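You operate a simulated robot arm through the tools that you are given. There is no shell and no other tool.

Carry out the task below with a simulated robot arm. There is one attempt and no reset: what you move stays moved.

JOB
Try the blower: pay out the reel, light on, Run, then Stop.
Fine: reel crank a quarter turn to level before the run and back up after; light stays on.

The check looks at the end state, three seconds after you hand in, the way a careful person would. Anything else that was tipped, shoved, dropped, spilled or broken makes it a failure.

ROBOT AND FRAMES
A 7-joint arm with a two-finger parallel gripper, fixed in place. Base frame: the origin is at the foot of the arm, x ahead of it, y to its left, z up; the work surface is at about z = 86. Lengths are in cm, angles in degrees, forces in N, time in s.
Its first joint turns from -149.0 to 149.0 degrees. Payload 3.43 kg.
The tool frame sits at the grasp point between the pads (the TCP): z along the fingers, y along the line on which they close. The tips reach 3 cm beyond it. Largest opening 9.4 cm; finger width 2.8, thickness 1; the body of the gripper, 5 by 9.6 cm, starts 5.5 cm behind the TCP.
Orientation is that of the tool frame in the base frame, as a unit quaternion [w, x, y, z]. With the fingers straight down and closing along the base's y, the tool's x points along the base's -x, its y along +y and its z along -z.

CONTROLS
- The arm moves only by the tool nudge_tool. Its argument "deltas" is a list of rows, each an object of numbers (a shift or turn left out is 0, a gripper value left out holds the last): "x", "y", "z": the shift along the tool's x, y, z in cm; "ax", "ay", "az": the turn, a rotation vector about the tool's x, y, z in degrees. In form: [{"x": .., "y": .., "z": .., "ax": .., "ay": .., "az": ..}, ...]. A call has 1 to 20 rows; each row is the pose to reach, as a shift and turn from the pose commanded when the call began, along the tool's axes at that moment. "fingers" is the opening, from 0 (shut) to 1 (fully open), set as the call begins (left out, the last holds). Rows are played at 5 a second. More than 5 cm and 8.6 degrees between two rows, or a gripper value outside its range, and nothing of the call is played. A pose out of reach is approached as far as the arm can. The call stops where the force on the tool passes 40 N (or 10 N more than at its start, if that is more) or the arm is blocked; 0.2 s more then pass. The fingers move at their own pace (about 4.5 cm/s each) and stop on an object; they squeeze with about 45 N. The grip force told is the motor's: it shows also when the fingers shut on nothing. Time passes only in rows, and 0.2 s behind the last, so rows that repeat a pose let the fingers close. The reply holds the time, the measured pose of the TCP, the force on the tool along the base axes, the opening and the grip force, in the units named above and with some noise, with the torque about the TCP (base axes, N m) and any sound that the robot's microphone picked up.
- Cameras (640 x 400 px; columns grow to the right, rows downward): "scene" is fixed at [5.07, 65.06, 141.14]; the picture's right is [-0.80, -0.59, 0.00], its down [-0.17, 0.23, -0.96] and it looks along [0.57, -0.77, -0.28] (base axes); focal length 321 px, centre (320, 200). "wrist" rides on the gripper at [7.6, 1.4, -10.2] in the tool frame; the picture's right is [-0.18, 0.98, 0.00], its down [-0.75, -0.14, -0.64] and it looks along [-0.63, -0.12, 0.77] (tool axes); focal length 243 px, centre (320, 200). There is no depth. A picture from a camera that has moved, and an enlarged one, comes with that camera's place and axes in the base frame and with its lens.
- grab_frame(camera): a new picture of that camera. The clock stands still meanwhile.
- zoom(camera, box): a new picture of the part [left, top, right, bottom] of that camera's present view, enlarged. The clock stands still meanwhile.
- sign_off(): hands the job in; it is judged then, once.

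Places have to be worked out from the pictures, the camera data and where the tool is seen. Open the gripper and draw the arm clear of the work before you hand the job in, unless the task says otherwise.

The tools are called after ">>>" by a JSON object that holds its "name" and its "arguments". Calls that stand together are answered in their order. nudge_tool: Moves the arm, as the interface text tells. Its arguments: {"type":"object","properties":{"deltas":{"type":"array"},"fingers":{"type":"number"}},"required":["deltas"]} The other tools are called the same way: grab_frame (camera) takes a picture; zoom (camera, box) takes an enlarged picture of a part of a camera's view; sign_off () hands the job in.

At the start:

```text
time_s: 0.0
ee_pos: [55.95, -81.46, 121.69]
tcp_rot: [0.0, 0.0, 1.0, 0.0]
force: [-0.5, 0.0, 0.6]
ft_torque: [0.01, -0.01, -0.01]
opening: 9.42
gripper_force: 0.0
```

scene: 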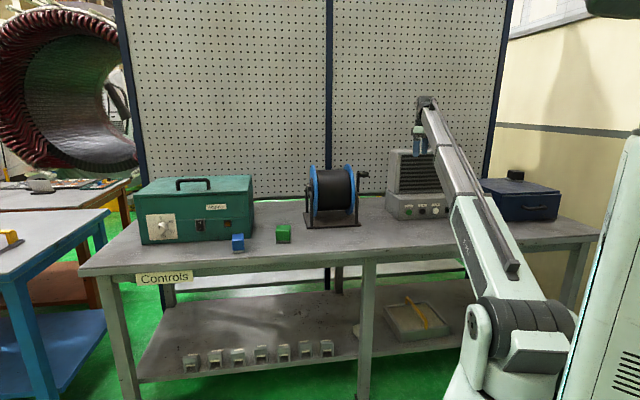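
wrist: 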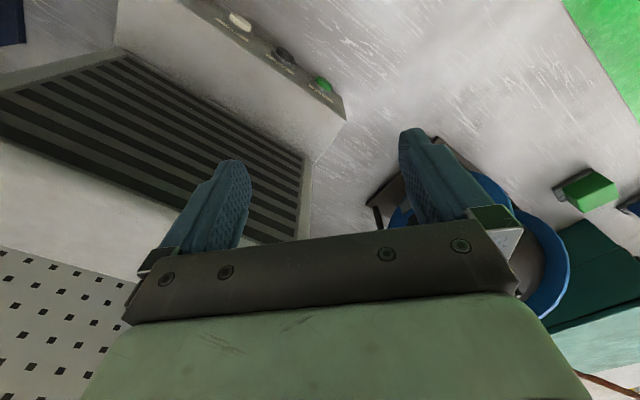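

I start by looking closely at the blower, reel and the other items on the bench.

>>> {"name": "zoom", "arguments": {"camera": "scene", "box": [370, 130, 460, 230]}}

>>> {"name": "zoom", "arguments": {"camera": "scene", "box": [290, 150, 390, 240]}}

>>> {"name": "zoom", "arguments": {"camera": "scene", "box": [130, 160, 300, 260]}}

>>> {"name": "zoom", "arguments": {"camera": "wrist", "box": [180, 0, 360, 120]}}

```text
4.00 times, centred on (415, 180) of scene
camera zoom: at [5.07, 65.06, 141.14], right [-0.8, -0.59, 0.0], down [-0.17, 0.23, -0.96], along [0.57, -0.77, -0.28], focal length 1283 px, centre (-60, 280)
```

zoom: 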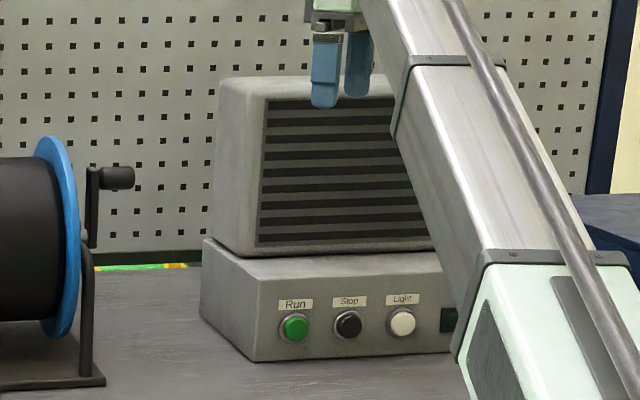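

```text
4.44 times, centred on (340, 195) of scene
camera zoom: at [5.07, 65.06, 141.14], right [-0.8, -0.59, 0.0], down [-0.17, 0.23, -0.96], along [0.57, -0.77, -0.28], focal length 1426 px, centre (231, 222)
```

zoom: 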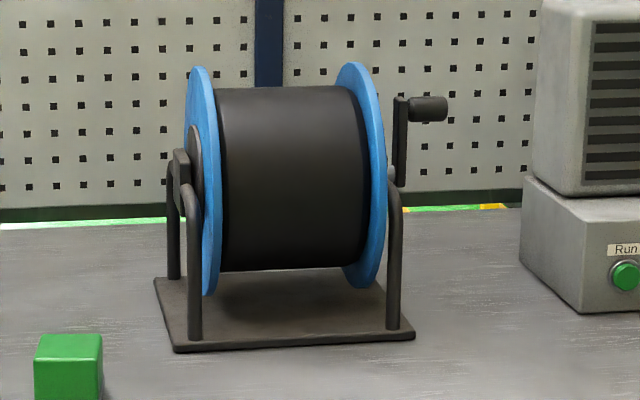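

```text
3.76 times, centred on (215, 210) of scene
camera zoom: at [5.07, 65.06, 141.14], right [-0.8, -0.59, 0.0], down [-0.17, 0.23, -0.96], along [0.57, -0.77, -0.28], focal length 1208 px, centre (715, 162)
```

zoom: 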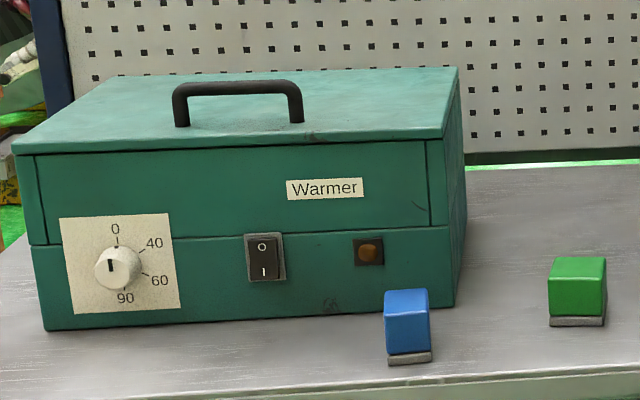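

```text
3.33 times, centred on (270, 60) of wrist
camera zoom: at [48.23, -80.01, 132.13], right [0.18, 0.98, 0.0], down [0.75, -0.14, 0.64], along [0.63, -0.12, -0.77], focal length 809 px, centre (487, 667)
```

zoom: 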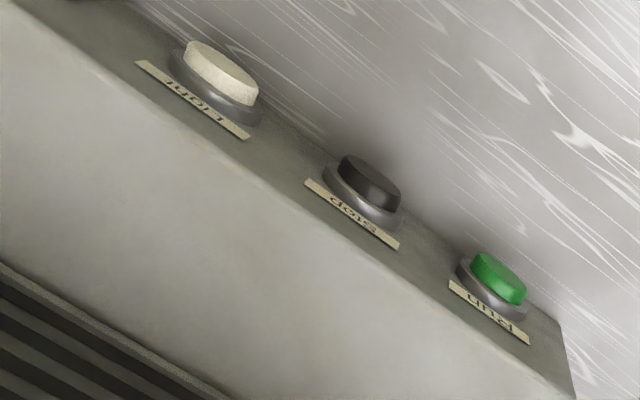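

The blower stands at the back of the bench, with Run, Stop and Light on its front, and the reel's crank is straight up on the side towards the blower. I need finer measurements, so I zoom in more.

>>> {"name": "zoom", "arguments": {"camera": "scene", "box": [385, 185, 455, 229]}}

>>> {"name": "zoom", "arguments": {"camera": "scene", "box": [330, 155, 400, 199]}}

>>> {"name": "zoom", "arguments": {"camera": "wrist", "box": [200, 0, 400, 125]}}

>>> {"name": "zoom", "arguments": {"camera": "wrist", "box": [340, 120, 600, 282]}}

>>> {"name": "zoom", "arguments": {"camera": "scene", "box": [460, 150, 620, 250]}}

```text
9.09 times, centred on (420, 207) of scene
camera zoom: at [5.07, 65.06, 141.14], right [-0.8, -0.59, 0.0], down [-0.17, 0.23, -0.96], along [0.57, -0.77, -0.28], focal length 2916 px, centre (-589, 136)
```

zoom: 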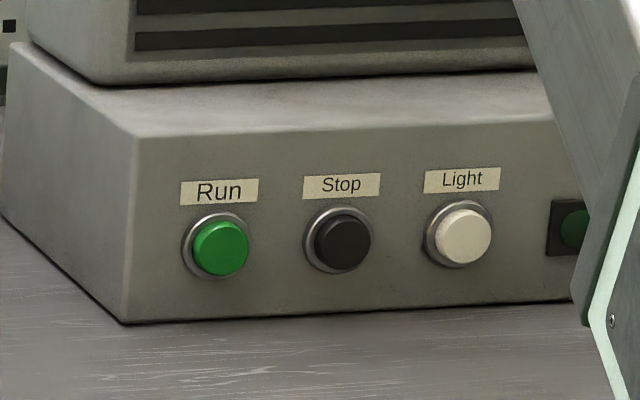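

```text
9.09 times, centred on (365, 177) of scene
camera zoom: at [5.07, 65.06, 141.14], right [-0.8, -0.59, 0.0], down [-0.17, 0.23, -0.96], along [0.57, -0.77, -0.28], focal length 2916 px, centre (-89, 409)
```

zoom: 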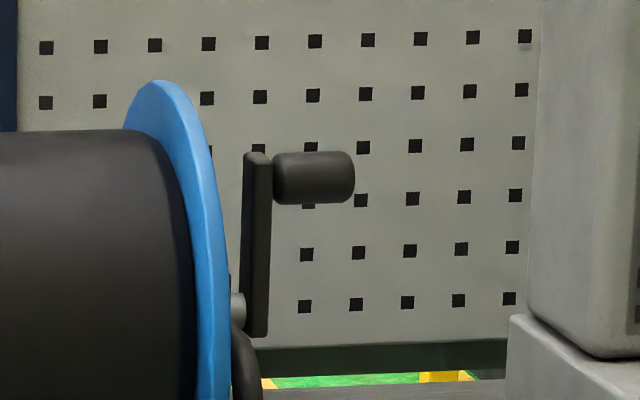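

```text
3.20 times, centred on (300, 62) of wrist
camera zoom: at [48.23, -80.01, 132.13], right [0.18, 0.98, 0.0], down [0.75, -0.14, 0.64], along [0.63, -0.12, -0.77], focal length 776 px, centre (384, 640)
```

zoom: 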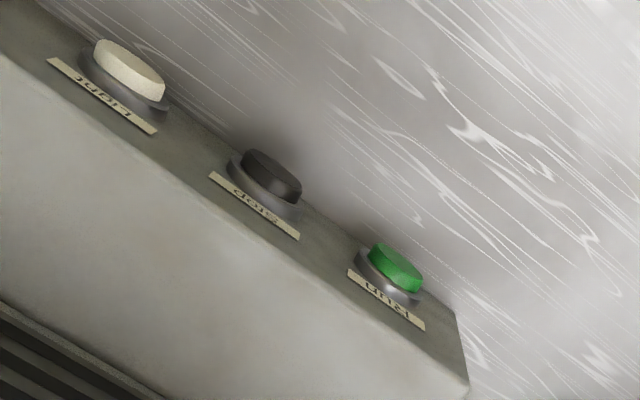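

```text
2.46 times, centred on (470, 201) of wrist
camera zoom: at [48.23, -80.01, 132.13], right [0.18, 0.98, 0.0], down [0.75, -0.14, 0.64], along [0.63, -0.12, -0.77], focal length 597 px, centre (-49, 198)
```

zoom: 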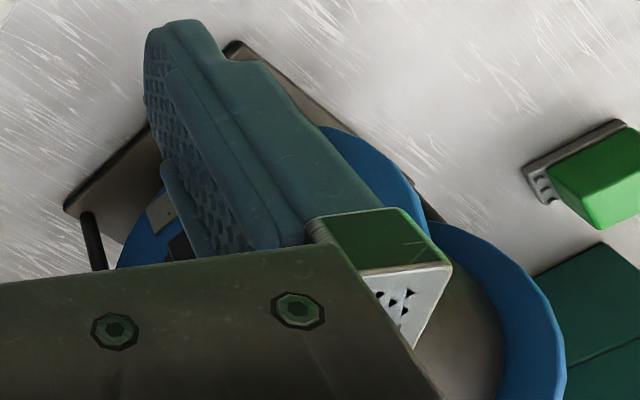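

```text
4.00 times, centred on (540, 200) of scene
camera zoom: at [5.07, 65.06, 141.14], right [-0.8, -0.59, 0.0], down [-0.17, 0.23, -0.96], along [0.57, -0.77, -0.28], focal length 1283 px, centre (-560, 200)
```

zoom: 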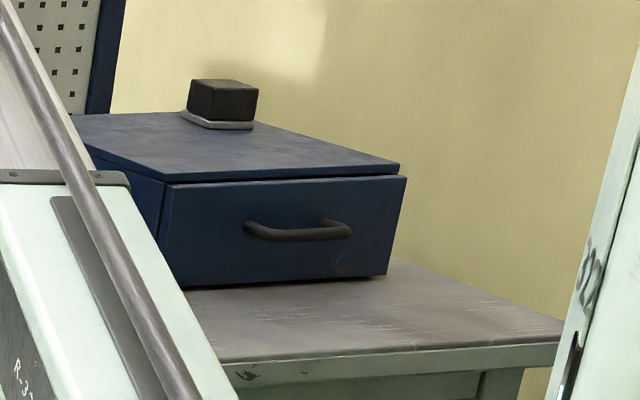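

From the pictures I place things in a frame turned 45° (p outward, s left):
- Blower face: p≈100, with Run, Stop and Light at s≈-16, -23 and -30, z≈90.6.
- Crank handle: p≈107, s≈5, z≈108, with the hub about 7 cm below it.

I draw back first, then move left and turn the tool 45° so the fingers close in the crank's plane.

>>> {"name": "nudge_tool", "arguments": {"deltas": [{"x": 2.83, "y": 2.83, "az": -5}, {"x": 5.66, "y": 5.66, "az": -10}, {"x": 8.49, "y": 8.49, "az": -15}, {"x": 5.78, "y": 11.2, "az": -20}, {"x": 3.07, "y": 13.91, "az": -25}, {"x": 0.36, "y": 16.62, "az": -30}, {"x": -2.35, "y": 19.33, "az": -35}, {"x": -5.06, "y": 22.04, "az": -40}, {"x": -7.77, "y": 24.75, "az": -45}], "fingers": 1}}

```text
time_s: 2.0
ee_pos: [64.21, -57.19, 120.52]
tcp_rot: [0.005, -0.383, 0.924, -0.01]
force: [-0.1, 0.5, -0.2]
ft_torque: [0.03, 0.04, 0.02]
opening: 9.42
gripper_force: 0.1
out of reach, approached as far as the arm can: row 3, 4, 5, 6, 7, 8, 9
```

The tool is turned, but the pose was slightly out of reach (too close in for tool-down at this height). I check both views before tilting.

>>> {"name": "grab_frame", "arguments": {"camera": "scene"}}

>>> {"name": "grab_frame", "arguments": {"camera": "wrist"}}

```text
taken
```

scene: 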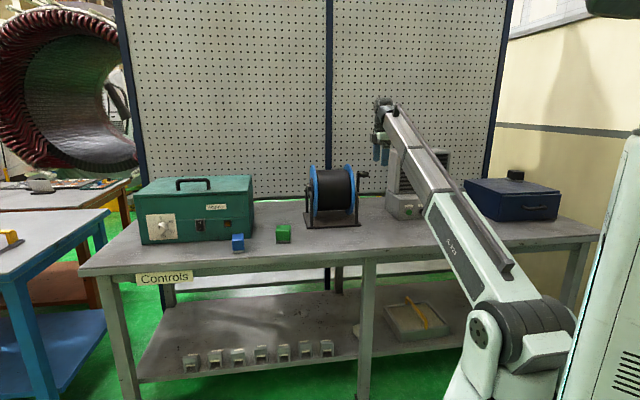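

```text
taken
camera wrist: at [57.53, -61.45, 130.83], right [-0.57, 0.82, -0.02], down [0.62, 0.44, 0.64], along [0.54, 0.35, -0.76], focal length 243 px, centre (320, 200)
```

wrist: 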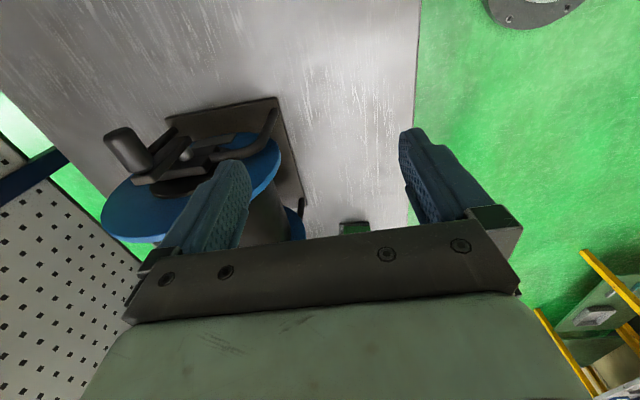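

The wrist view now shows the reel and its crank from above. I zoom to triangulate the handle and hub.

>>> {"name": "zoom", "arguments": {"camera": "wrist", "box": [80, 80, 320, 230]}}

>>> {"name": "zoom", "arguments": {"camera": "scene", "box": [330, 90, 450, 230]}}

```text
2.67 times, centred on (200, 155) of wrist
camera zoom: at [57.53, -61.45, 130.83], right [-0.57, 0.82, -0.02], down [0.62, 0.44, 0.64], along [0.54, 0.35, -0.76], focal length 647 px, centre (640, 320)
```

zoom: 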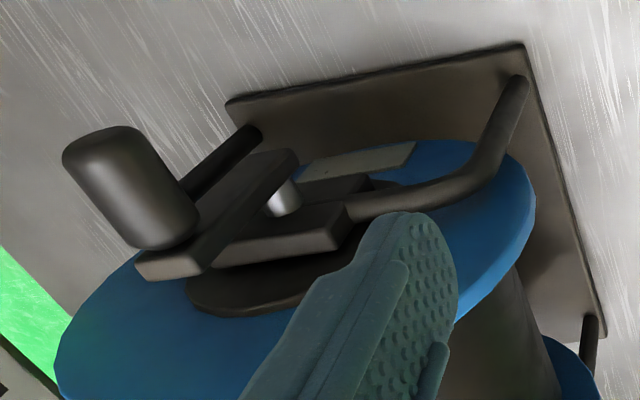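

```text
2.86 times, centred on (390, 160) of scene
camera zoom: at [5.07, 65.06, 141.14], right [-0.8, -0.59, 0.0], down [-0.17, 0.23, -0.96], along [0.57, -0.77, -0.28], focal length 917 px, centre (120, 314)
```

zoom: 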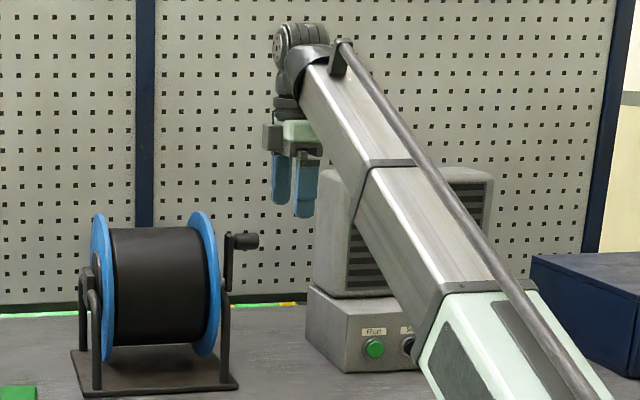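

Triangulating both views puts the handle at about p=106.6, s=5.5, z=108.5 and the hub at p≈106.2, z≈101.6, so the crank radius is about 7 cm. I tilt the tool 45° outward while moving to a stand-off in front of and above the handle.

>>> {"name": "nudge_tool", "arguments": {"deltas": [{"x": 0, "y": -1.8, "z": 0.3, "ax": 7.5}, {"x": 0, "y": -3.6, "z": 0.6, "ax": 15}, {"x": 0, "y": -5.4, "z": 0.9, "ax": 22.5}, {"x": 0, "y": -7.2, "z": 1.2, "ax": 30}, {"x": 0, "y": -9, "z": 1.6, "ax": 37.5}, {"x": 0, "y": -10.7, "z": 2, "ax": 45}], "fingers": 1}}

```text
time_s: 3.4
ee_pos: [71.67, -64.58, 118.49]
tcp_rot: [0.146, -0.354, 0.853, -0.354]
force: [0.4, 0.5, 0.1]
ft_torque: [-0.02, 0.01, 0.0]
opening: 9.4
gripper_force: 0.0
```

The pose is right: p=96.3, s=5.0, z=118.5, tilt 45°. I check how the handle lines up with the fingers.

>>> {"name": "grab_frame", "arguments": {"camera": "wrist"}}

>>> {"name": "zoom", "arguments": {"camera": "scene", "box": [310, 90, 450, 230]}}

```text
taken
camera wrist: at [60.38, -64.16, 124.79], right [-0.36, 0.62, -0.7], down [0.28, 0.78, 0.55], along [0.89, 0.0, -0.46], focal length 243 px, centre (320, 200)
```

wrist: 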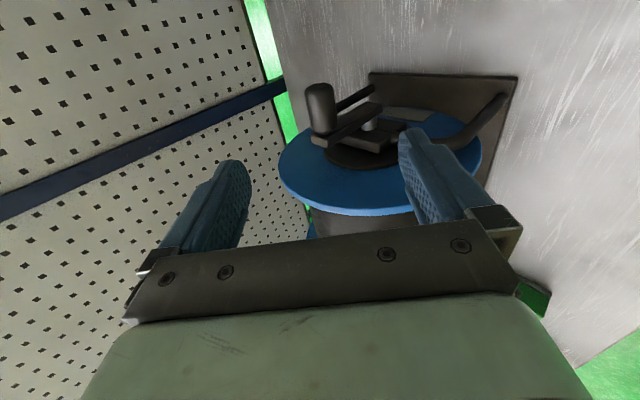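

```text
2.86 times, centred on (380, 160) of scene
camera zoom: at [5.07, 65.06, 141.14], right [-0.8, -0.59, 0.0], down [-0.17, 0.23, -0.96], along [0.57, -0.77, -0.28], focal length 917 px, centre (149, 314)
```

zoom: 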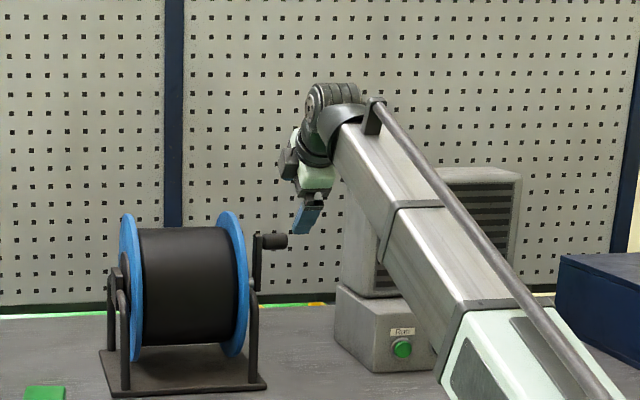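

The handle is confirmed at about p=106.6, s=5.6, z=108.4, on the tool's axis about 14 cm ahead. I advance 11 cm with open fingers and look again.

>>> {"name": "nudge_tool", "arguments": {"deltas": [{"x": -0.2, "z": 3}, {"x": -0.2, "z": 6}, {"x": -0.2, "z": 9}, {"x": -0.2, "z": 11}], "fingers": 1}}

>>> {"name": "grab_frame", "arguments": {"camera": "wrist"}}

>>> {"name": "zoom", "arguments": {"camera": "scene", "box": [320, 120, 420, 200]}}

```text
time_s: 4.4
ee_pos: [77.44, -70.22, 110.74]
tcp_rot: [0.146, -0.353, 0.854, -0.354]
force: [0.7, -0.6, 0.3]
ft_torque: [0.0, 0.01, 0.0]
opening: 9.41
gripper_force: 0.1
```

```text
taken
camera wrist: at [66.11, -69.61, 117.0], right [-0.36, 0.62, -0.7], down [0.28, 0.78, 0.55], along [0.89, 0.0, -0.46], focal length 243 px, centre (320, 200)
```

wrist: 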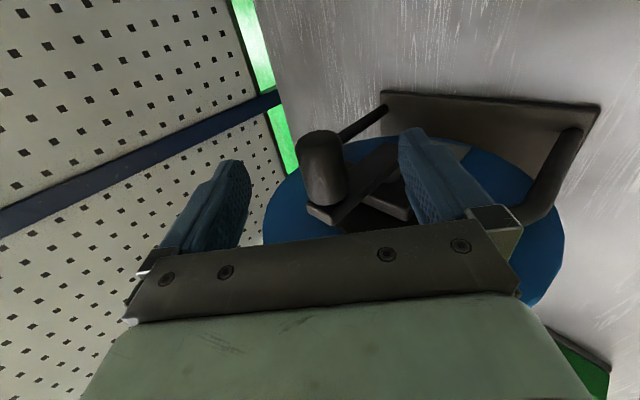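

```text
5.00 times, centred on (370, 160) of scene
camera zoom: at [5.07, 65.06, 141.14], right [-0.8, -0.59, 0.0], down [-0.17, 0.23, -0.96], along [0.57, -0.77, -0.28], focal length 1604 px, centre (70, 400)
```

zoom: 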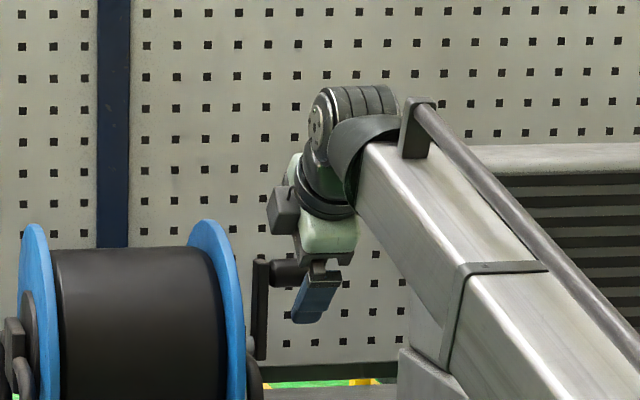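

The handle sits between the two fingers, about 3 cm further along the tool axis and slightly left of the finger centres. I advance the rest of the way and shift 0.25 cm left.

>>> {"name": "nudge_tool", "arguments": {"deltas": [{"x": -0.25, "z": 1}, {"x": -0.25, "z": 2.2}, {"x": -0.25, "z": 3.2}], "fingers": 1}}

>>> {"name": "grab_frame", "arguments": {"camera": "wrist"}}

>>> {"name": "zoom", "arguments": {"camera": "scene", "box": [340, 140, 400, 180]}}

```text
time_s: 5.2
ee_pos: [79.0, -71.43, 108.41]
tcp_rot: [0.146, -0.354, 0.853, -0.353]
force: [-0.1, 0.8, -0.3]
ft_torque: [0.0, -0.04, -0.03]
opening: 9.38
gripper_force: 0.1
```

```text
taken
camera wrist: at [67.83, -71.03, 114.78], right [-0.36, 0.62, -0.7], down [0.28, 0.78, 0.55], along [0.89, 0.0, -0.46], focal length 243 px, centre (320, 200)
```

wrist: 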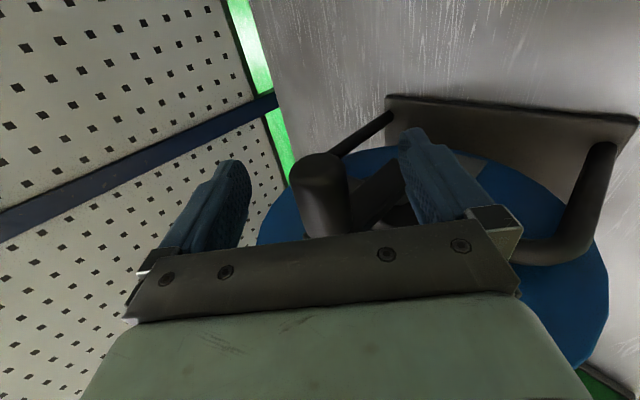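

```text
10.00 times, centred on (370, 160) of scene
camera zoom: at [5.07, 65.06, 141.14], right [-0.8, -0.59, 0.0], down [-0.17, 0.23, -0.96], along [0.57, -0.77, -0.28], focal length 3208 px, centre (-180, 600)
```

zoom: 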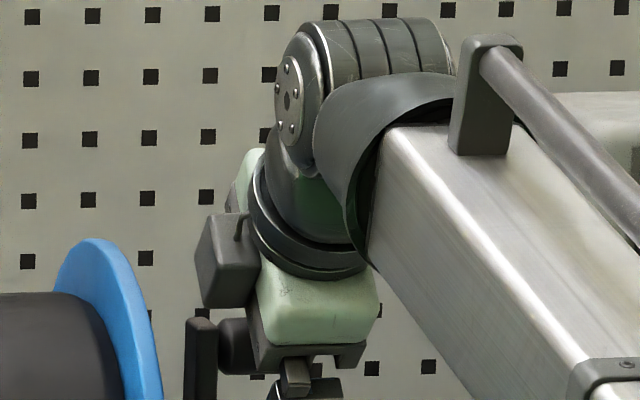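

The fingers straddle the handle evenly. I close to about 3.6 cm to cage it and watch the readings.

>>> {"name": "nudge_tool", "arguments": {"deltas": [{"z": 0}, {"z": 0}, {"z": 0}, {"z": 0}, {"z": 0}], "fingers": 0.37}}

>>> {"name": "grab_frame", "arguments": {"camera": "wrist"}}

```text
time_s: 6.4
ee_pos: [79.1, -71.52, 108.43]
tcp_rot: [0.146, -0.354, 0.853, -0.354]
force: [-0.3, -0.5, 0.3]
ft_torque: [-0.01, 0.02, 0.01]
opening: 3.48
gripper_force: 0.0
```

```text
taken
camera wrist: at [67.83, -71.03, 114.77], right [-0.36, 0.62, -0.7], down [0.28, 0.78, 0.55], along [0.89, 0.0, -0.46], focal length 243 px, centre (320, 200)
```

wrist: 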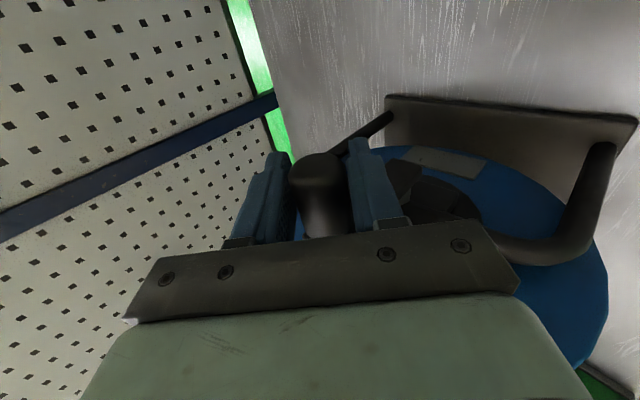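

The handle is caged with no contact at 3.48 cm. I close a bit more to find its diameter.

>>> {"name": "nudge_tool", "arguments": {"deltas": [{"z": 0}, {"z": 0}, {"z": 0}], "fingers": 0.28}}

```text
time_s: 7.2
ee_pos: [79.01, -71.53, 108.34]
tcp_rot: [0.146, -0.354, 0.854, -0.352]
force: [-3.8, 4.3, -6.0]
ft_torque: [0.12, 0.22, 0.07]
opening: 3.18
gripper_force: 45.2
```

The handle is about 3.2 cm in diameter, centred near p=106.45, z=108.35. I loosen slightly and try the first 18° of the arc towards the front (pulling in and down), watching the force.

>>> {"name": "nudge_tool", "arguments": {"deltas": [{"y": 0}, {"y": 0}, {"y": 0.392, "z": -0.363}, {"y": 0.811, "z": -0.693}, {"y": 1.255, "z": -0.989}, {"y": 1.721, "z": -1.251}], "fingers": 0.352}}

>>> {"name": "grab_frame", "arguments": {"camera": "wrist"}}

>>> {"name": "zoom", "arguments": {"camera": "scene", "box": [290, 140, 390, 240]}}

```text
time_s: 8.6
ee_pos: [77.54, -69.99, 108.07]
tcp_rot: [0.146, -0.354, 0.853, -0.353]
force: [1.8, -2.7, 5.4]
ft_torque: [-0.07, -0.1, -0.08]
opening: 3.57
gripper_force: 1.7
```

```text
taken
camera wrist: at [66.32, -69.56, 114.43], right [-0.36, 0.62, -0.69], down [0.28, 0.78, 0.55], along [0.89, 0.0, -0.46], focal length 243 px, centre (320, 200)
```

wrist: 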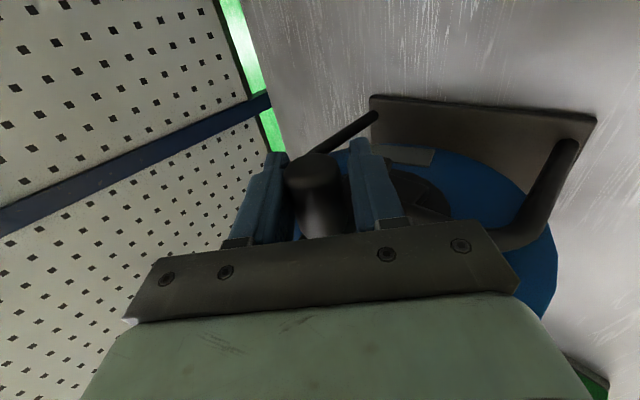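

```text
4.00 times, centred on (340, 190) of scene
camera zoom: at [5.07, 65.06, 141.14], right [-0.8, -0.59, 0.0], down [-0.17, 0.23, -0.96], along [0.57, -0.77, -0.28], focal length 1283 px, centre (240, 240)
```

zoom: 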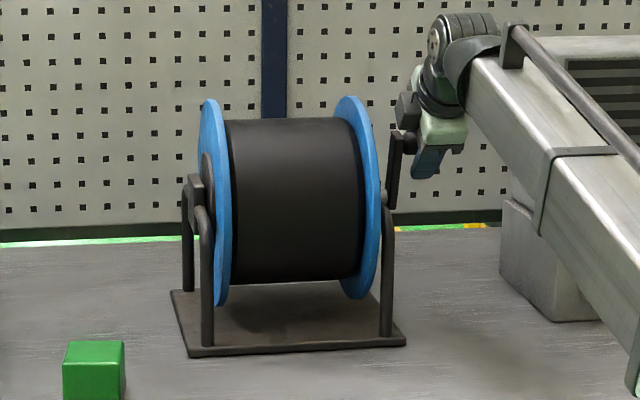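

The crank turns forward with only about 6 N of resistance and no stop. I continue the arc to about 63°.

>>> {"name": "nudge_tool", "arguments": {"deltas": [{"y": 0.986, "z": -0.408}, {"y": 2.023, "z": -0.657}, {"y": 3.087, "z": -0.74}, {"y": 4.151, "z": -0.657}, {"y": 5.188, "z": -0.408}]}}

>>> {"name": "zoom", "arguments": {"camera": "scene", "box": [290, 140, 390, 240]}}

```text
time_s: 9.8
ee_pos: [74.69, -67.3, 104.76]
tcp_rot: [0.146, -0.354, 0.854, -0.352]
force: [0.6, -1.2, 1.6]
ft_torque: [0.07, -0.01, 0.0]
opening: 3.4
gripper_force: 0.2
```

```text
4.00 times, centred on (340, 190) of scene
camera zoom: at [5.07, 65.06, 141.14], right [-0.8, -0.59, 0.0], down [-0.17, 0.23, -0.96], along [0.57, -0.77, -0.28], focal length 1283 px, centre (240, 240)
```

zoom: 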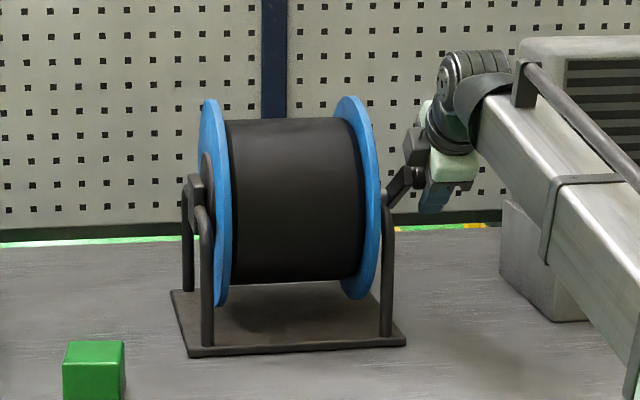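

It is following well at about 63°. I complete the quarter turn to level.

>>> {"name": "nudge_tool", "arguments": {"deltas": [{"y": 0.5, "z": 0.19}, {"y": 0.986, "z": 0.408}, {"y": 1.45, "z": 0.68}, {"y": 1.896, "z": 0.966}, {"y": 2.32, "z": 1.3}, {"y": 2.707, "z": 1.659}]}}

>>> {"name": "zoom", "arguments": {"camera": "scene", "box": [330, 150, 400, 210]}}

>>> {"name": "grab_frame", "arguments": {"camera": "wrist"}}

```text
time_s: 11.2
ee_pos: [74.4, -66.57, 101.64]
tcp_rot: [0.147, -0.353, 0.854, -0.354]
force: [0.5, -1.4, 2.4]
ft_torque: [0.09, 0.03, -0.02]
opening: 3.45
gripper_force: 0.9
```

```text
6.67 times, centred on (365, 180) of scene
camera zoom: at [5.07, 65.06, 141.14], right [-0.8, -0.59, 0.0], down [-0.17, 0.23, -0.96], along [0.57, -0.77, -0.28], focal length 2139 px, centre (20, 333)
```

zoom: 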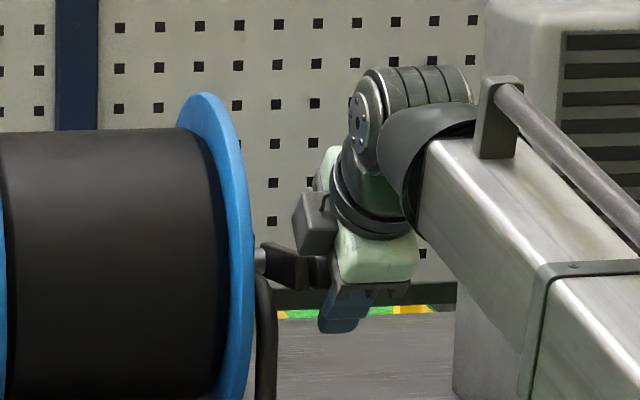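

```text
taken
camera wrist: at [63.02, -66.18, 108.04], right [-0.36, 0.62, -0.7], down [0.28, 0.78, 0.55], along [0.89, 0.0, -0.46], focal length 243 px, centre (320, 200)
```

wrist: 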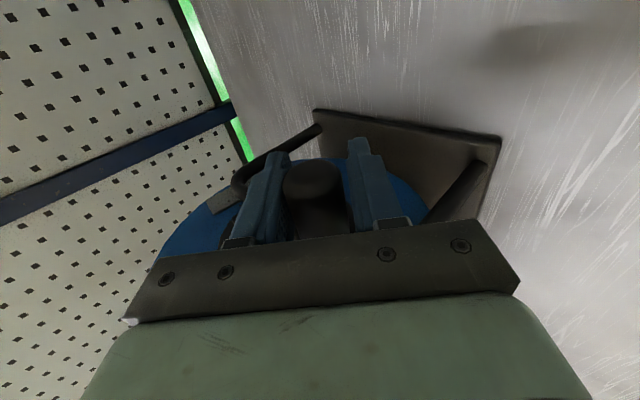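

The tool reads p=99.7, z=101.6, which matches hub height, so the crank should be about level. I open the fingers and back straight out along the tool axis to see it clearly.

>>> {"name": "nudge_tool", "arguments": {"deltas": [{"z": 0}, {"z": 0}, {"z": 0}, {"z": -2}, {"z": -5}, {"z": -9}, {"z": -13}], "fingers": 0.7}}

>>> {"name": "zoom", "arguments": {"camera": "scene", "box": [330, 150, 400, 194]}}

>>> {"name": "grab_frame", "arguments": {"camera": "wrist"}}

```text
time_s: 12.8
ee_pos: [67.85, -60.12, 110.83]
tcp_rot: [0.147, -0.354, 0.853, -0.353]
force: [1.2, -0.6, -1.6]
ft_torque: [0.01, 0.01, -0.01]
opening: 6.6
gripper_force: 0.1
```

```text
9.09 times, centred on (365, 172) of scene
camera zoom: at [5.07, 65.06, 141.14], right [-0.8, -0.59, 0.0], down [-0.17, 0.23, -0.96], along [0.57, -0.77, -0.28], focal length 2916 px, centre (-89, 454)
```

zoom: 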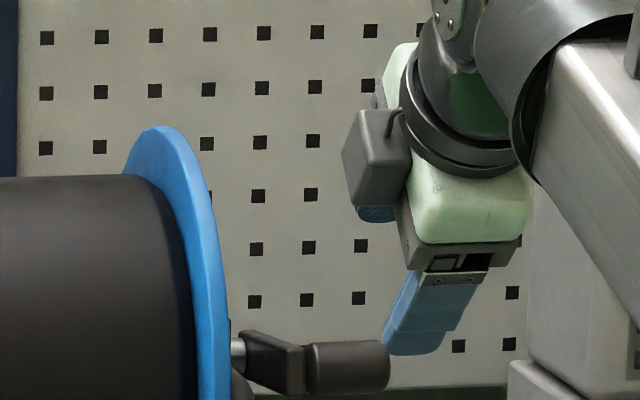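

```text
taken
camera wrist: at [56.54, -59.73, 117.15], right [-0.36, 0.62, -0.69], down [0.28, 0.78, 0.55], along [0.89, 0.0, -0.46], focal length 243 px, centre (320, 200)
```

wrist: 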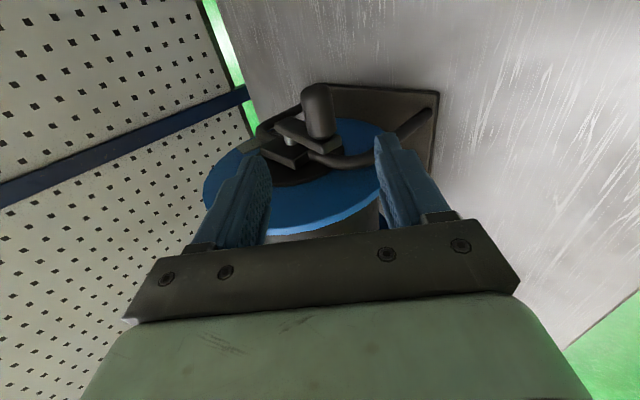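

The crank looks near level but maybe a few degrees high. I zoom in to measure it more exactly.

>>> {"name": "zoom", "arguments": {"camera": "wrist", "box": [220, 60, 400, 172]}}

>>> {"name": "zoom", "arguments": {"camera": "scene", "box": [350, 175, 382, 195]}}

```text
3.56 times, centred on (310, 116) of wrist
camera zoom: at [56.54, -59.73, 117.15], right [-0.36, 0.62, -0.69], down [0.28, 0.78, 0.55], along [0.89, 0.0, -0.46], focal length 863 px, centre (356, 499)
```

zoom: 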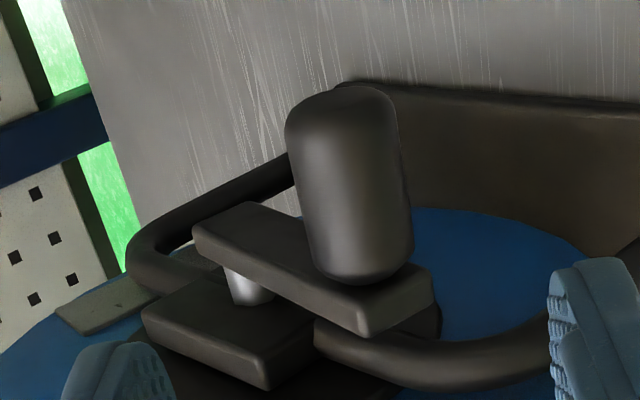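

```text
16.00 times, centred on (366, 185) of scene
camera zoom: at [5.07, 65.06, 141.14], right [-0.8, -0.59, 0.0], down [-0.17, 0.23, -0.96], along [0.57, -0.77, -0.28], focal length 5133 px, centre (-416, 440)
```

zoom: 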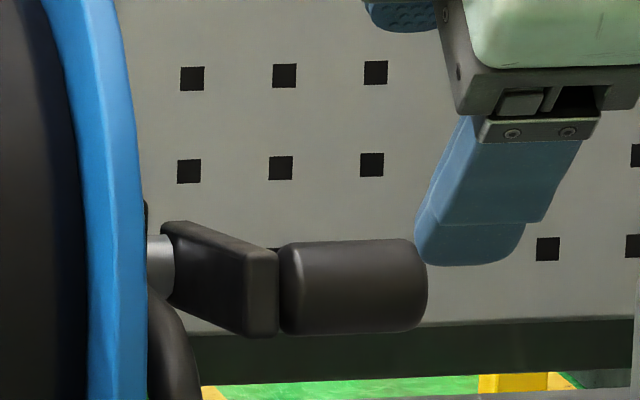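

Scene geometry and the arc estimate both say the crank is still about 7° above level. I go back in the same way to re-cage the handle and finish the turn.

>>> {"name": "nudge_tool", "arguments": {"deltas": [{"z": 4}, {"z": 8.5}, {"z": 11.5}, {"z": 13}], "fingers": 0.7}}

>>> {"name": "nudge_tool", "arguments": {"deltas": [{"z": 0}, {"z": 0}, {"z": 0}, {"y": 0.22, "z": 0.22}, {"y": 0.45, "z": 0.45}, {"y": 0.67, "z": 0.67}], "fingers": 0.352}}

>>> {"name": "nudge_tool", "arguments": {"deltas": [{"z": 0}, {"z": 0}, {"z": 0}, {"z": -2}, {"z": -5}, {"z": -9}, {"z": -13}], "fingers": 0.7}}

>>> {"name": "zoom", "arguments": {"camera": "scene", "box": [350, 175, 382, 195]}}

>>> {"name": "zoom", "arguments": {"camera": "wrist", "box": [220, 60, 400, 172]}}

```text
time_s: 13.8
ee_pos: [74.3, -66.62, 101.65]
tcp_rot: [0.147, -0.354, 0.853, -0.354]
force: [-0.8, 0.1, -0.3]
ft_torque: [0.0, 0.02, -0.04]
opening: 6.57
gripper_force: 0.0
```

```text
time_s: 15.2
ee_pos: [74.27, -66.75, 100.7]
tcp_rot: [0.147, -0.353, 0.854, -0.354]
force: [1.0, -0.9, 2.6]
ft_torque: [0.03, -0.03, 0.0]
opening: 3.5
gripper_force: 1.7
```

```text
time_s: 16.8
ee_pos: [67.89, -60.24, 110.02]
tcp_rot: [0.147, -0.353, 0.854, -0.354]
force: [-0.4, -0.8, 0.2]
ft_torque: [0.0, 0.02, -0.03]
opening: 6.58
gripper_force: 0.0
```

```text
16.00 times, centred on (366, 185) of scene
camera zoom: at [5.07, 65.06, 141.14], right [-0.8, -0.59, 0.0], down [-0.17, 0.23, -0.96], along [0.57, -0.77, -0.28], focal length 5133 px, centre (-416, 440)
```

zoom: 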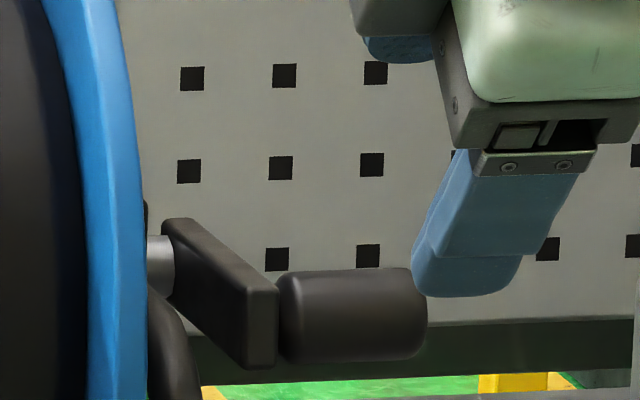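

```text
3.56 times, centred on (310, 116) of wrist
camera zoom: at [56.61, -59.75, 116.25], right [-0.36, 0.62, -0.69], down [0.28, 0.78, 0.55], along [0.89, 0.0, -0.46], focal length 863 px, centre (356, 499)
```

zoom: 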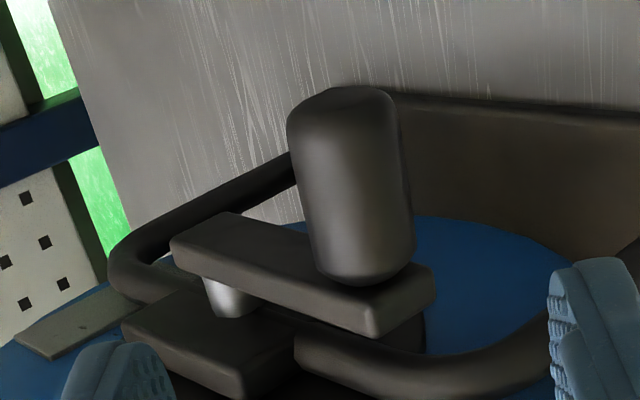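

The crank now measures level: handle centre z≈101.5 against hub z≈101.45. Next I close the fingers and move across to stand off in front of the Light button.

>>> {"name": "nudge_tool", "arguments": {"deltas": [{"x": 4.39, "y": 0.88, "z": -0.18}, {"x": 8.78, "y": 1.77, "z": -0.35}, {"x": 13.16, "y": 2.65, "z": -0.53}, {"x": 17.55, "y": 3.54, "z": -0.7}, {"x": 21.94, "y": 4.42, "z": -0.88}, {"x": 26.33, "y": 5.3, "z": -1.06}, {"x": 30.71, "y": 6.19, "z": -1.23}, {"x": 35.1, "y": 7.07, "z": -1.41}], "fingers": 0}}

>>> {"name": "grab_frame", "arguments": {"camera": "wrist"}}

>>> {"name": "grab_frame", "arguments": {"camera": "scene"}}

```text
time_s: 18.6
ee_pos: [38.75, -80.71, 105.79]
tcp_rot: [0.147, -0.354, 0.854, -0.353]
force: [0.7, 0.7, -0.2]
ft_torque: [-0.01, 0.03, -0.01]
opening: 0.0
gripper_force: 32.9
```

```text
taken
camera wrist: at [27.48, -80.28, 112.31], right [-0.36, 0.62, -0.69], down [0.28, 0.78, 0.55], along [0.89, 0.01, -0.46], focal length 243 px, centre (320, 200)
```

wrist: 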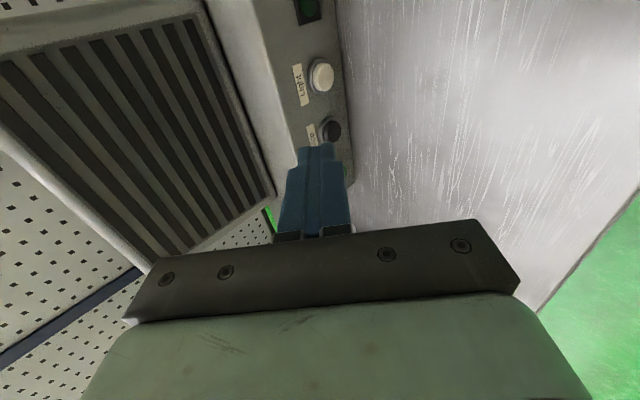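

```text
taken
```

scene: 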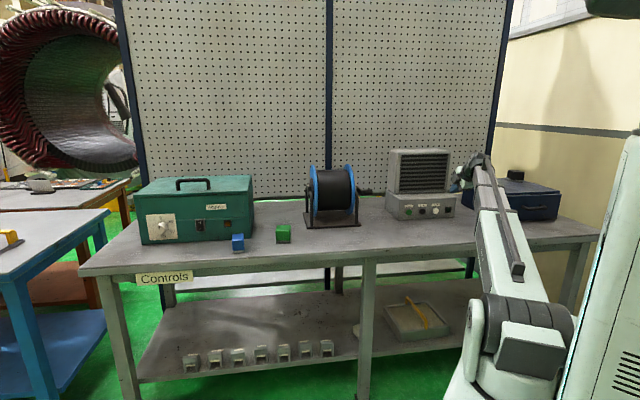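

I now have a clear view of the whole panel from both cameras. I zoom to measure the buttons accurately and to record the lamp state before pressing.

>>> {"name": "zoom", "arguments": {"camera": "scene", "box": [385, 185, 465, 235]}}

>>> {"name": "zoom", "arguments": {"camera": "wrist", "box": [250, 0, 410, 150]}}

>>> {"name": "zoom", "arguments": {"camera": "scene", "box": [345, 175, 387, 201]}}

```text
8.00 times, centred on (425, 210) of scene
camera zoom: at [5.07, 65.06, 141.14], right [-0.8, -0.59, 0.0], down [-0.17, 0.23, -0.96], along [0.57, -0.77, -0.28], focal length 2566 px, centre (-520, 120)
```

zoom: 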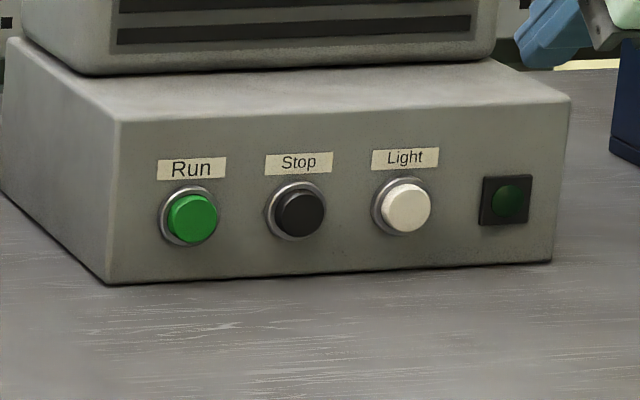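

```text
2.67 times, centred on (330, 75) of wrist
camera zoom: at [27.48, -80.28, 112.31], right [-0.36, 0.62, -0.69], down [0.28, 0.78, 0.55], along [0.89, 0.01, -0.46], focal length 647 px, centre (293, 533)
```

zoom: 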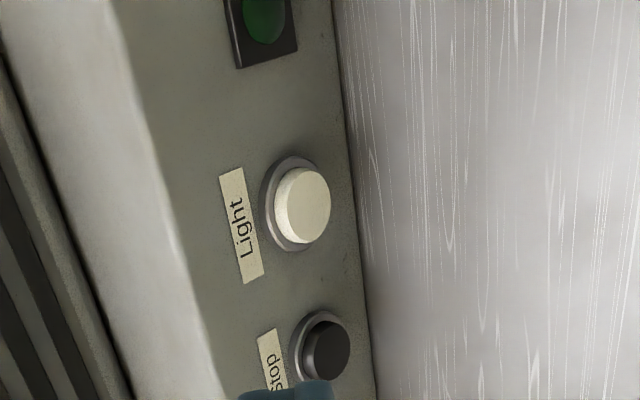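

```text
15.24 times, centred on (366, 188) of scene
camera zoom: at [5.07, 65.06, 141.14], right [-0.8, -0.59, 0.0], down [-0.17, 0.23, -0.96], along [0.57, -0.77, -0.28], focal length 4888 px, centre (-381, 383)
```

zoom: 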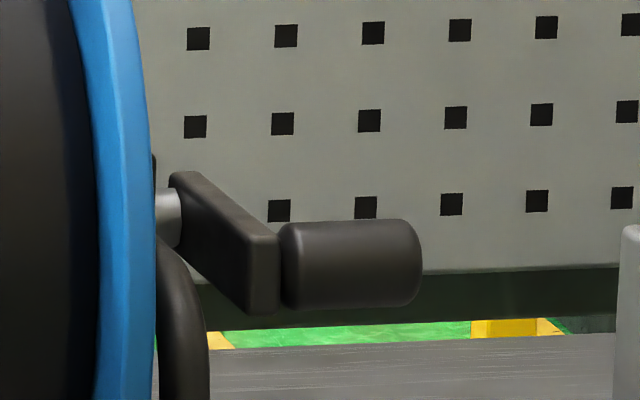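

Triangulation puts the Light cap face at p≈98.9, s≈-29.85, z≈90.65. I move down to about 1.5 cm short of it, with the closed fingertips leading at button height.

>>> {"name": "nudge_tool", "arguments": {"deltas": [{"x": 0.05, "y": 0.64, "z": 4.2}, {"x": 0.09, "y": 1.29, "z": 8.4}, {"x": 0.14, "y": 1.93, "z": 12.6}, {"x": 0.18, "y": 2.3, "z": 15}, {"x": 0.18, "y": 2.57, "z": 16.86}], "fingers": 0}}

>>> {"name": "zoom", "arguments": {"camera": "scene", "box": [395, 175, 475, 225]}}

>>> {"name": "grab_frame", "arguments": {"camera": "wrist"}}

```text
time_s: 19.8
ee_pos: [45.79, -87.97, 92.08]
tcp_rot: [0.146, -0.353, 0.854, -0.354]
force: [0.4, -0.2, 0.3]
ft_torque: [-0.02, 0.01, 0.0]
opening: 0.0
gripper_force: 32.9
```

```text
8.00 times, centred on (435, 200) of scene
camera zoom: at [5.07, 65.06, 141.14], right [-0.8, -0.59, 0.0], down [-0.17, 0.23, -0.96], along [0.57, -0.77, -0.28], focal length 2566 px, centre (-600, 200)
```

zoom: 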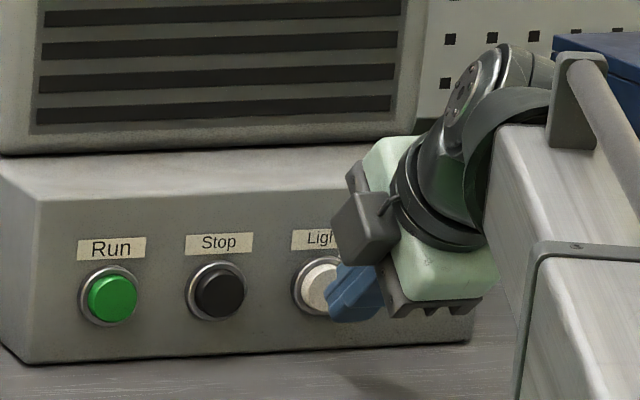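

```text
taken
camera wrist: at [34.53, -87.54, 98.5], right [-0.36, 0.62, -0.7], down [0.28, 0.78, 0.55], along [0.89, 0.0, -0.46], focal length 243 px, centre (320, 200)
```

wrist: 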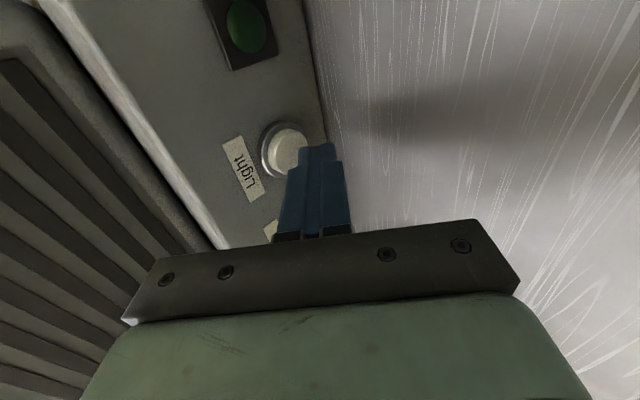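

The fingertip is just short of the Light button, on centre. I press straight outward in small steps.

>>> {"name": "nudge_tool", "arguments": {"deltas": [{"y": -0.42, "z": 0.42}, {"y": -0.78, "z": 0.78}, {"y": -0.99, "z": 0.99}, {"y": -1.2, "z": 1.2}, {"y": -1.41, "z": 1.41}]}}

>>> {"name": "zoom", "arguments": {"camera": "scene", "box": [395, 175, 475, 225]}}

>>> {"name": "zoom", "arguments": {"camera": "wrist", "box": [200, 0, 400, 240]}}

```text
time_s: 21.0
ee_pos: [47.05, -89.33, 92.16]
tcp_rot: [0.146, -0.354, 0.854, -0.353]
force: [-7.5, 8.6, 0.4]
ft_torque: [0.07, 0.07, -0.01]
opening: 0.01
gripper_force: 32.7
heard: click
```

```text
8.00 times, centred on (435, 200) of scene
camera zoom: at [5.07, 65.06, 141.14], right [-0.8, -0.59, 0.0], down [-0.17, 0.23, -0.96], along [0.57, -0.77, -0.28], focal length 2566 px, centre (-600, 200)
```

zoom: 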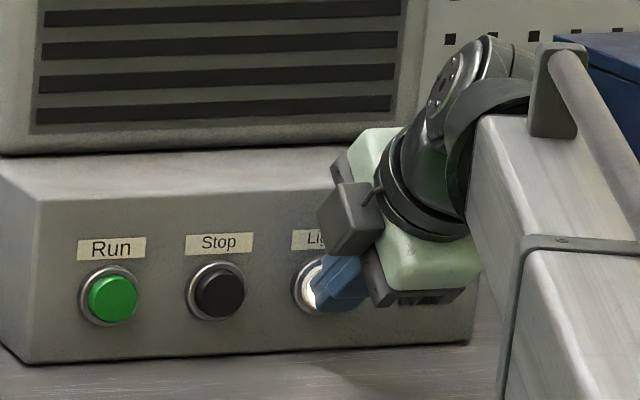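

```text
1.67 times, centred on (300, 120) of wrist
camera zoom: at [35.83, -88.89, 98.52], right [-0.36, 0.62, -0.69], down [0.28, 0.78, 0.55], along [0.89, 0.0, -0.46], focal length 404 px, centre (353, 333)
```

zoom: 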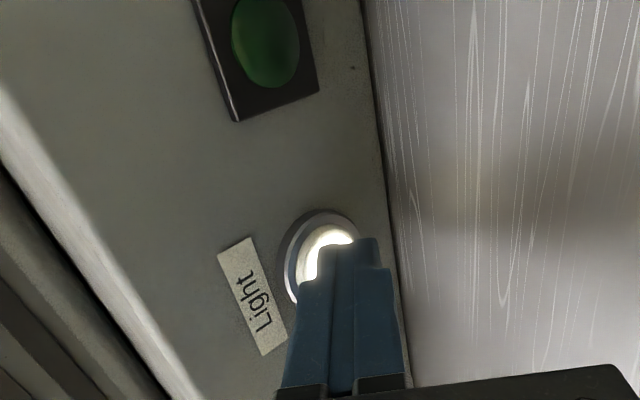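

A click was heard and the Light button is now lit. I back straight off and check that it stays lit.

>>> {"name": "nudge_tool", "arguments": {"deltas": [{"y": 0.7, "z": -0.7}, {"y": 1.77, "z": -1.77}, {"y": 3.5, "z": -3.5}]}}

>>> {"name": "zoom", "arguments": {"camera": "scene", "box": [395, 175, 475, 225]}}

>>> {"name": "grab_frame", "arguments": {"camera": "wrist"}}

```text
time_s: 21.8
ee_pos: [43.6, -85.91, 92.11]
tcp_rot: [0.146, -0.354, 0.854, -0.354]
force: [0.6, -1.0, -0.1]
ft_torque: [0.01, 0.01, -0.03]
opening: 0.0
gripper_force: 32.8
```

```text
8.00 times, centred on (435, 200) of scene
camera zoom: at [5.07, 65.06, 141.14], right [-0.8, -0.59, 0.0], down [-0.17, 0.23, -0.96], along [0.57, -0.77, -0.28], focal length 2566 px, centre (-600, 200)
```

zoom: 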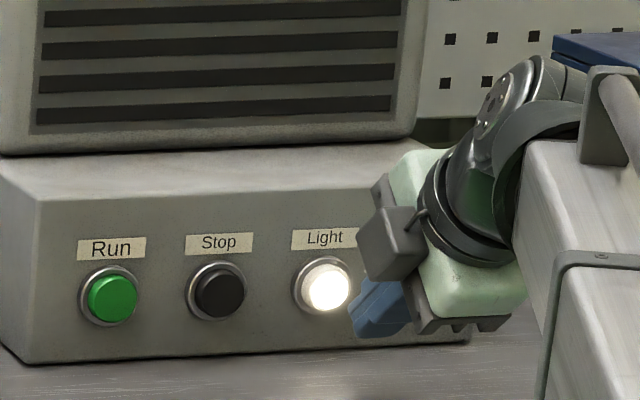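

```text
taken
camera wrist: at [32.43, -85.46, 98.51], right [-0.36, 0.62, -0.69], down [0.28, 0.78, 0.55], along [0.89, 0.0, -0.46], focal length 243 px, centre (320, 200)
```

wrist: 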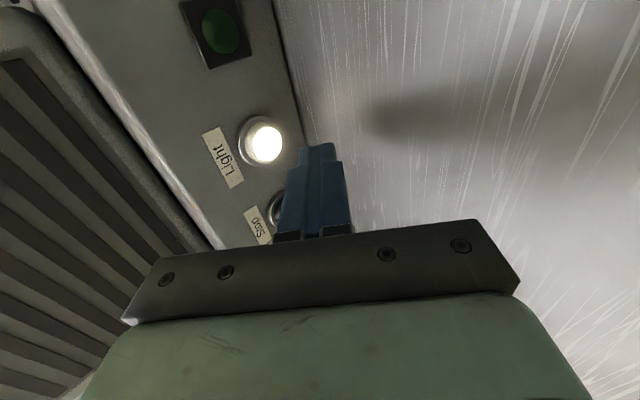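

Light is on and stays lit. I slide left 14.1 cm to line up with Run (s≈-15.8), keeping clear of the panel.

>>> {"name": "nudge_tool", "arguments": {"deltas": [{"x": -3.6}, {"x": -7.2}, {"x": -10.8}, {"x": -14.1}, {"x": -14.1, "y": -1, "z": 1}, {"x": -14.1, "y": -2.1, "z": 2.1}]}}

>>> {"name": "zoom", "arguments": {"camera": "scene", "box": [375, 175, 455, 225]}}

>>> {"name": "grab_frame", "arguments": {"camera": "wrist"}}

```text
time_s: 23.2
ee_pos: [55.82, -78.1, 92.18]
tcp_rot: [0.147, -0.354, 0.853, -0.354]
force: [0.4, 0.3, 0.8]
ft_torque: [-0.02, 0.04, 0.0]
opening: 0.0
gripper_force: 33.2
```

```text
8.00 times, centred on (415, 200) of scene
camera zoom: at [5.07, 65.06, 141.14], right [-0.8, -0.59, 0.0], down [-0.17, 0.23, -0.96], along [0.57, -0.77, -0.28], focal length 2566 px, centre (-440, 200)
```

zoom: 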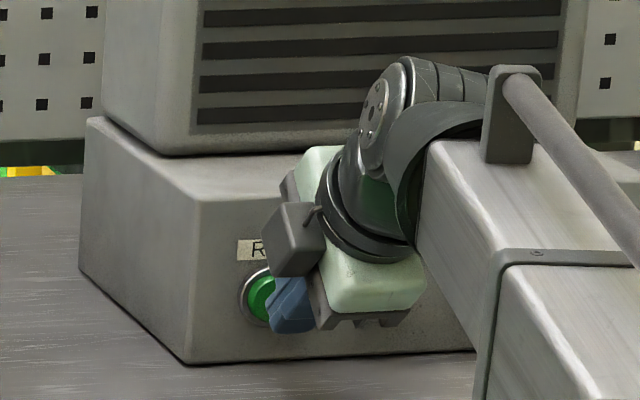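

```text
taken
camera wrist: at [44.5, -77.61, 98.49], right [-0.36, 0.62, -0.69], down [0.28, 0.78, 0.55], along [0.89, 0.0, -0.46], focal length 243 px, centre (320, 200)
```

wrist: 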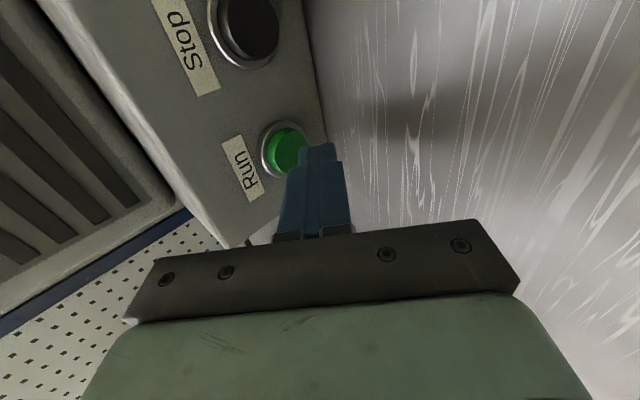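

I'm aligned with Run at the same stand-off as for Light. I press in small steps.

>>> {"name": "nudge_tool", "arguments": {"deltas": [{"y": -0.42, "z": 0.42}, {"y": -0.78, "z": 0.78}, {"y": -0.99, "z": 0.99}, {"y": -1.2, "z": 1.2}, {"y": -1.41, "z": 1.41}]}}

>>> {"name": "grab_frame", "arguments": {"camera": "wrist"}}

```text
time_s: 24.4
ee_pos: [57.09, -79.44, 92.21]
tcp_rot: [0.146, -0.353, 0.854, -0.353]
force: [-8.1, 7.2, 0.4]
ft_torque: [0.11, 0.09, -0.03]
opening: 0.01
gripper_force: 33.5
heard: click
```

```text
taken
camera wrist: at [45.8, -78.94, 98.51], right [-0.36, 0.62, -0.69], down [0.28, 0.78, 0.55], along [0.89, 0.0, -0.46], focal length 243 px, centre (320, 200)
```

wrist: 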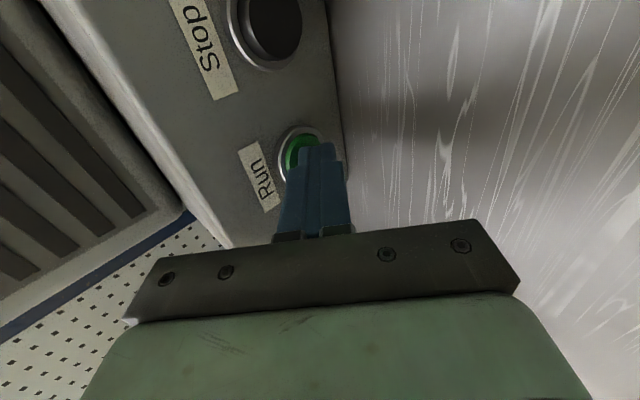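

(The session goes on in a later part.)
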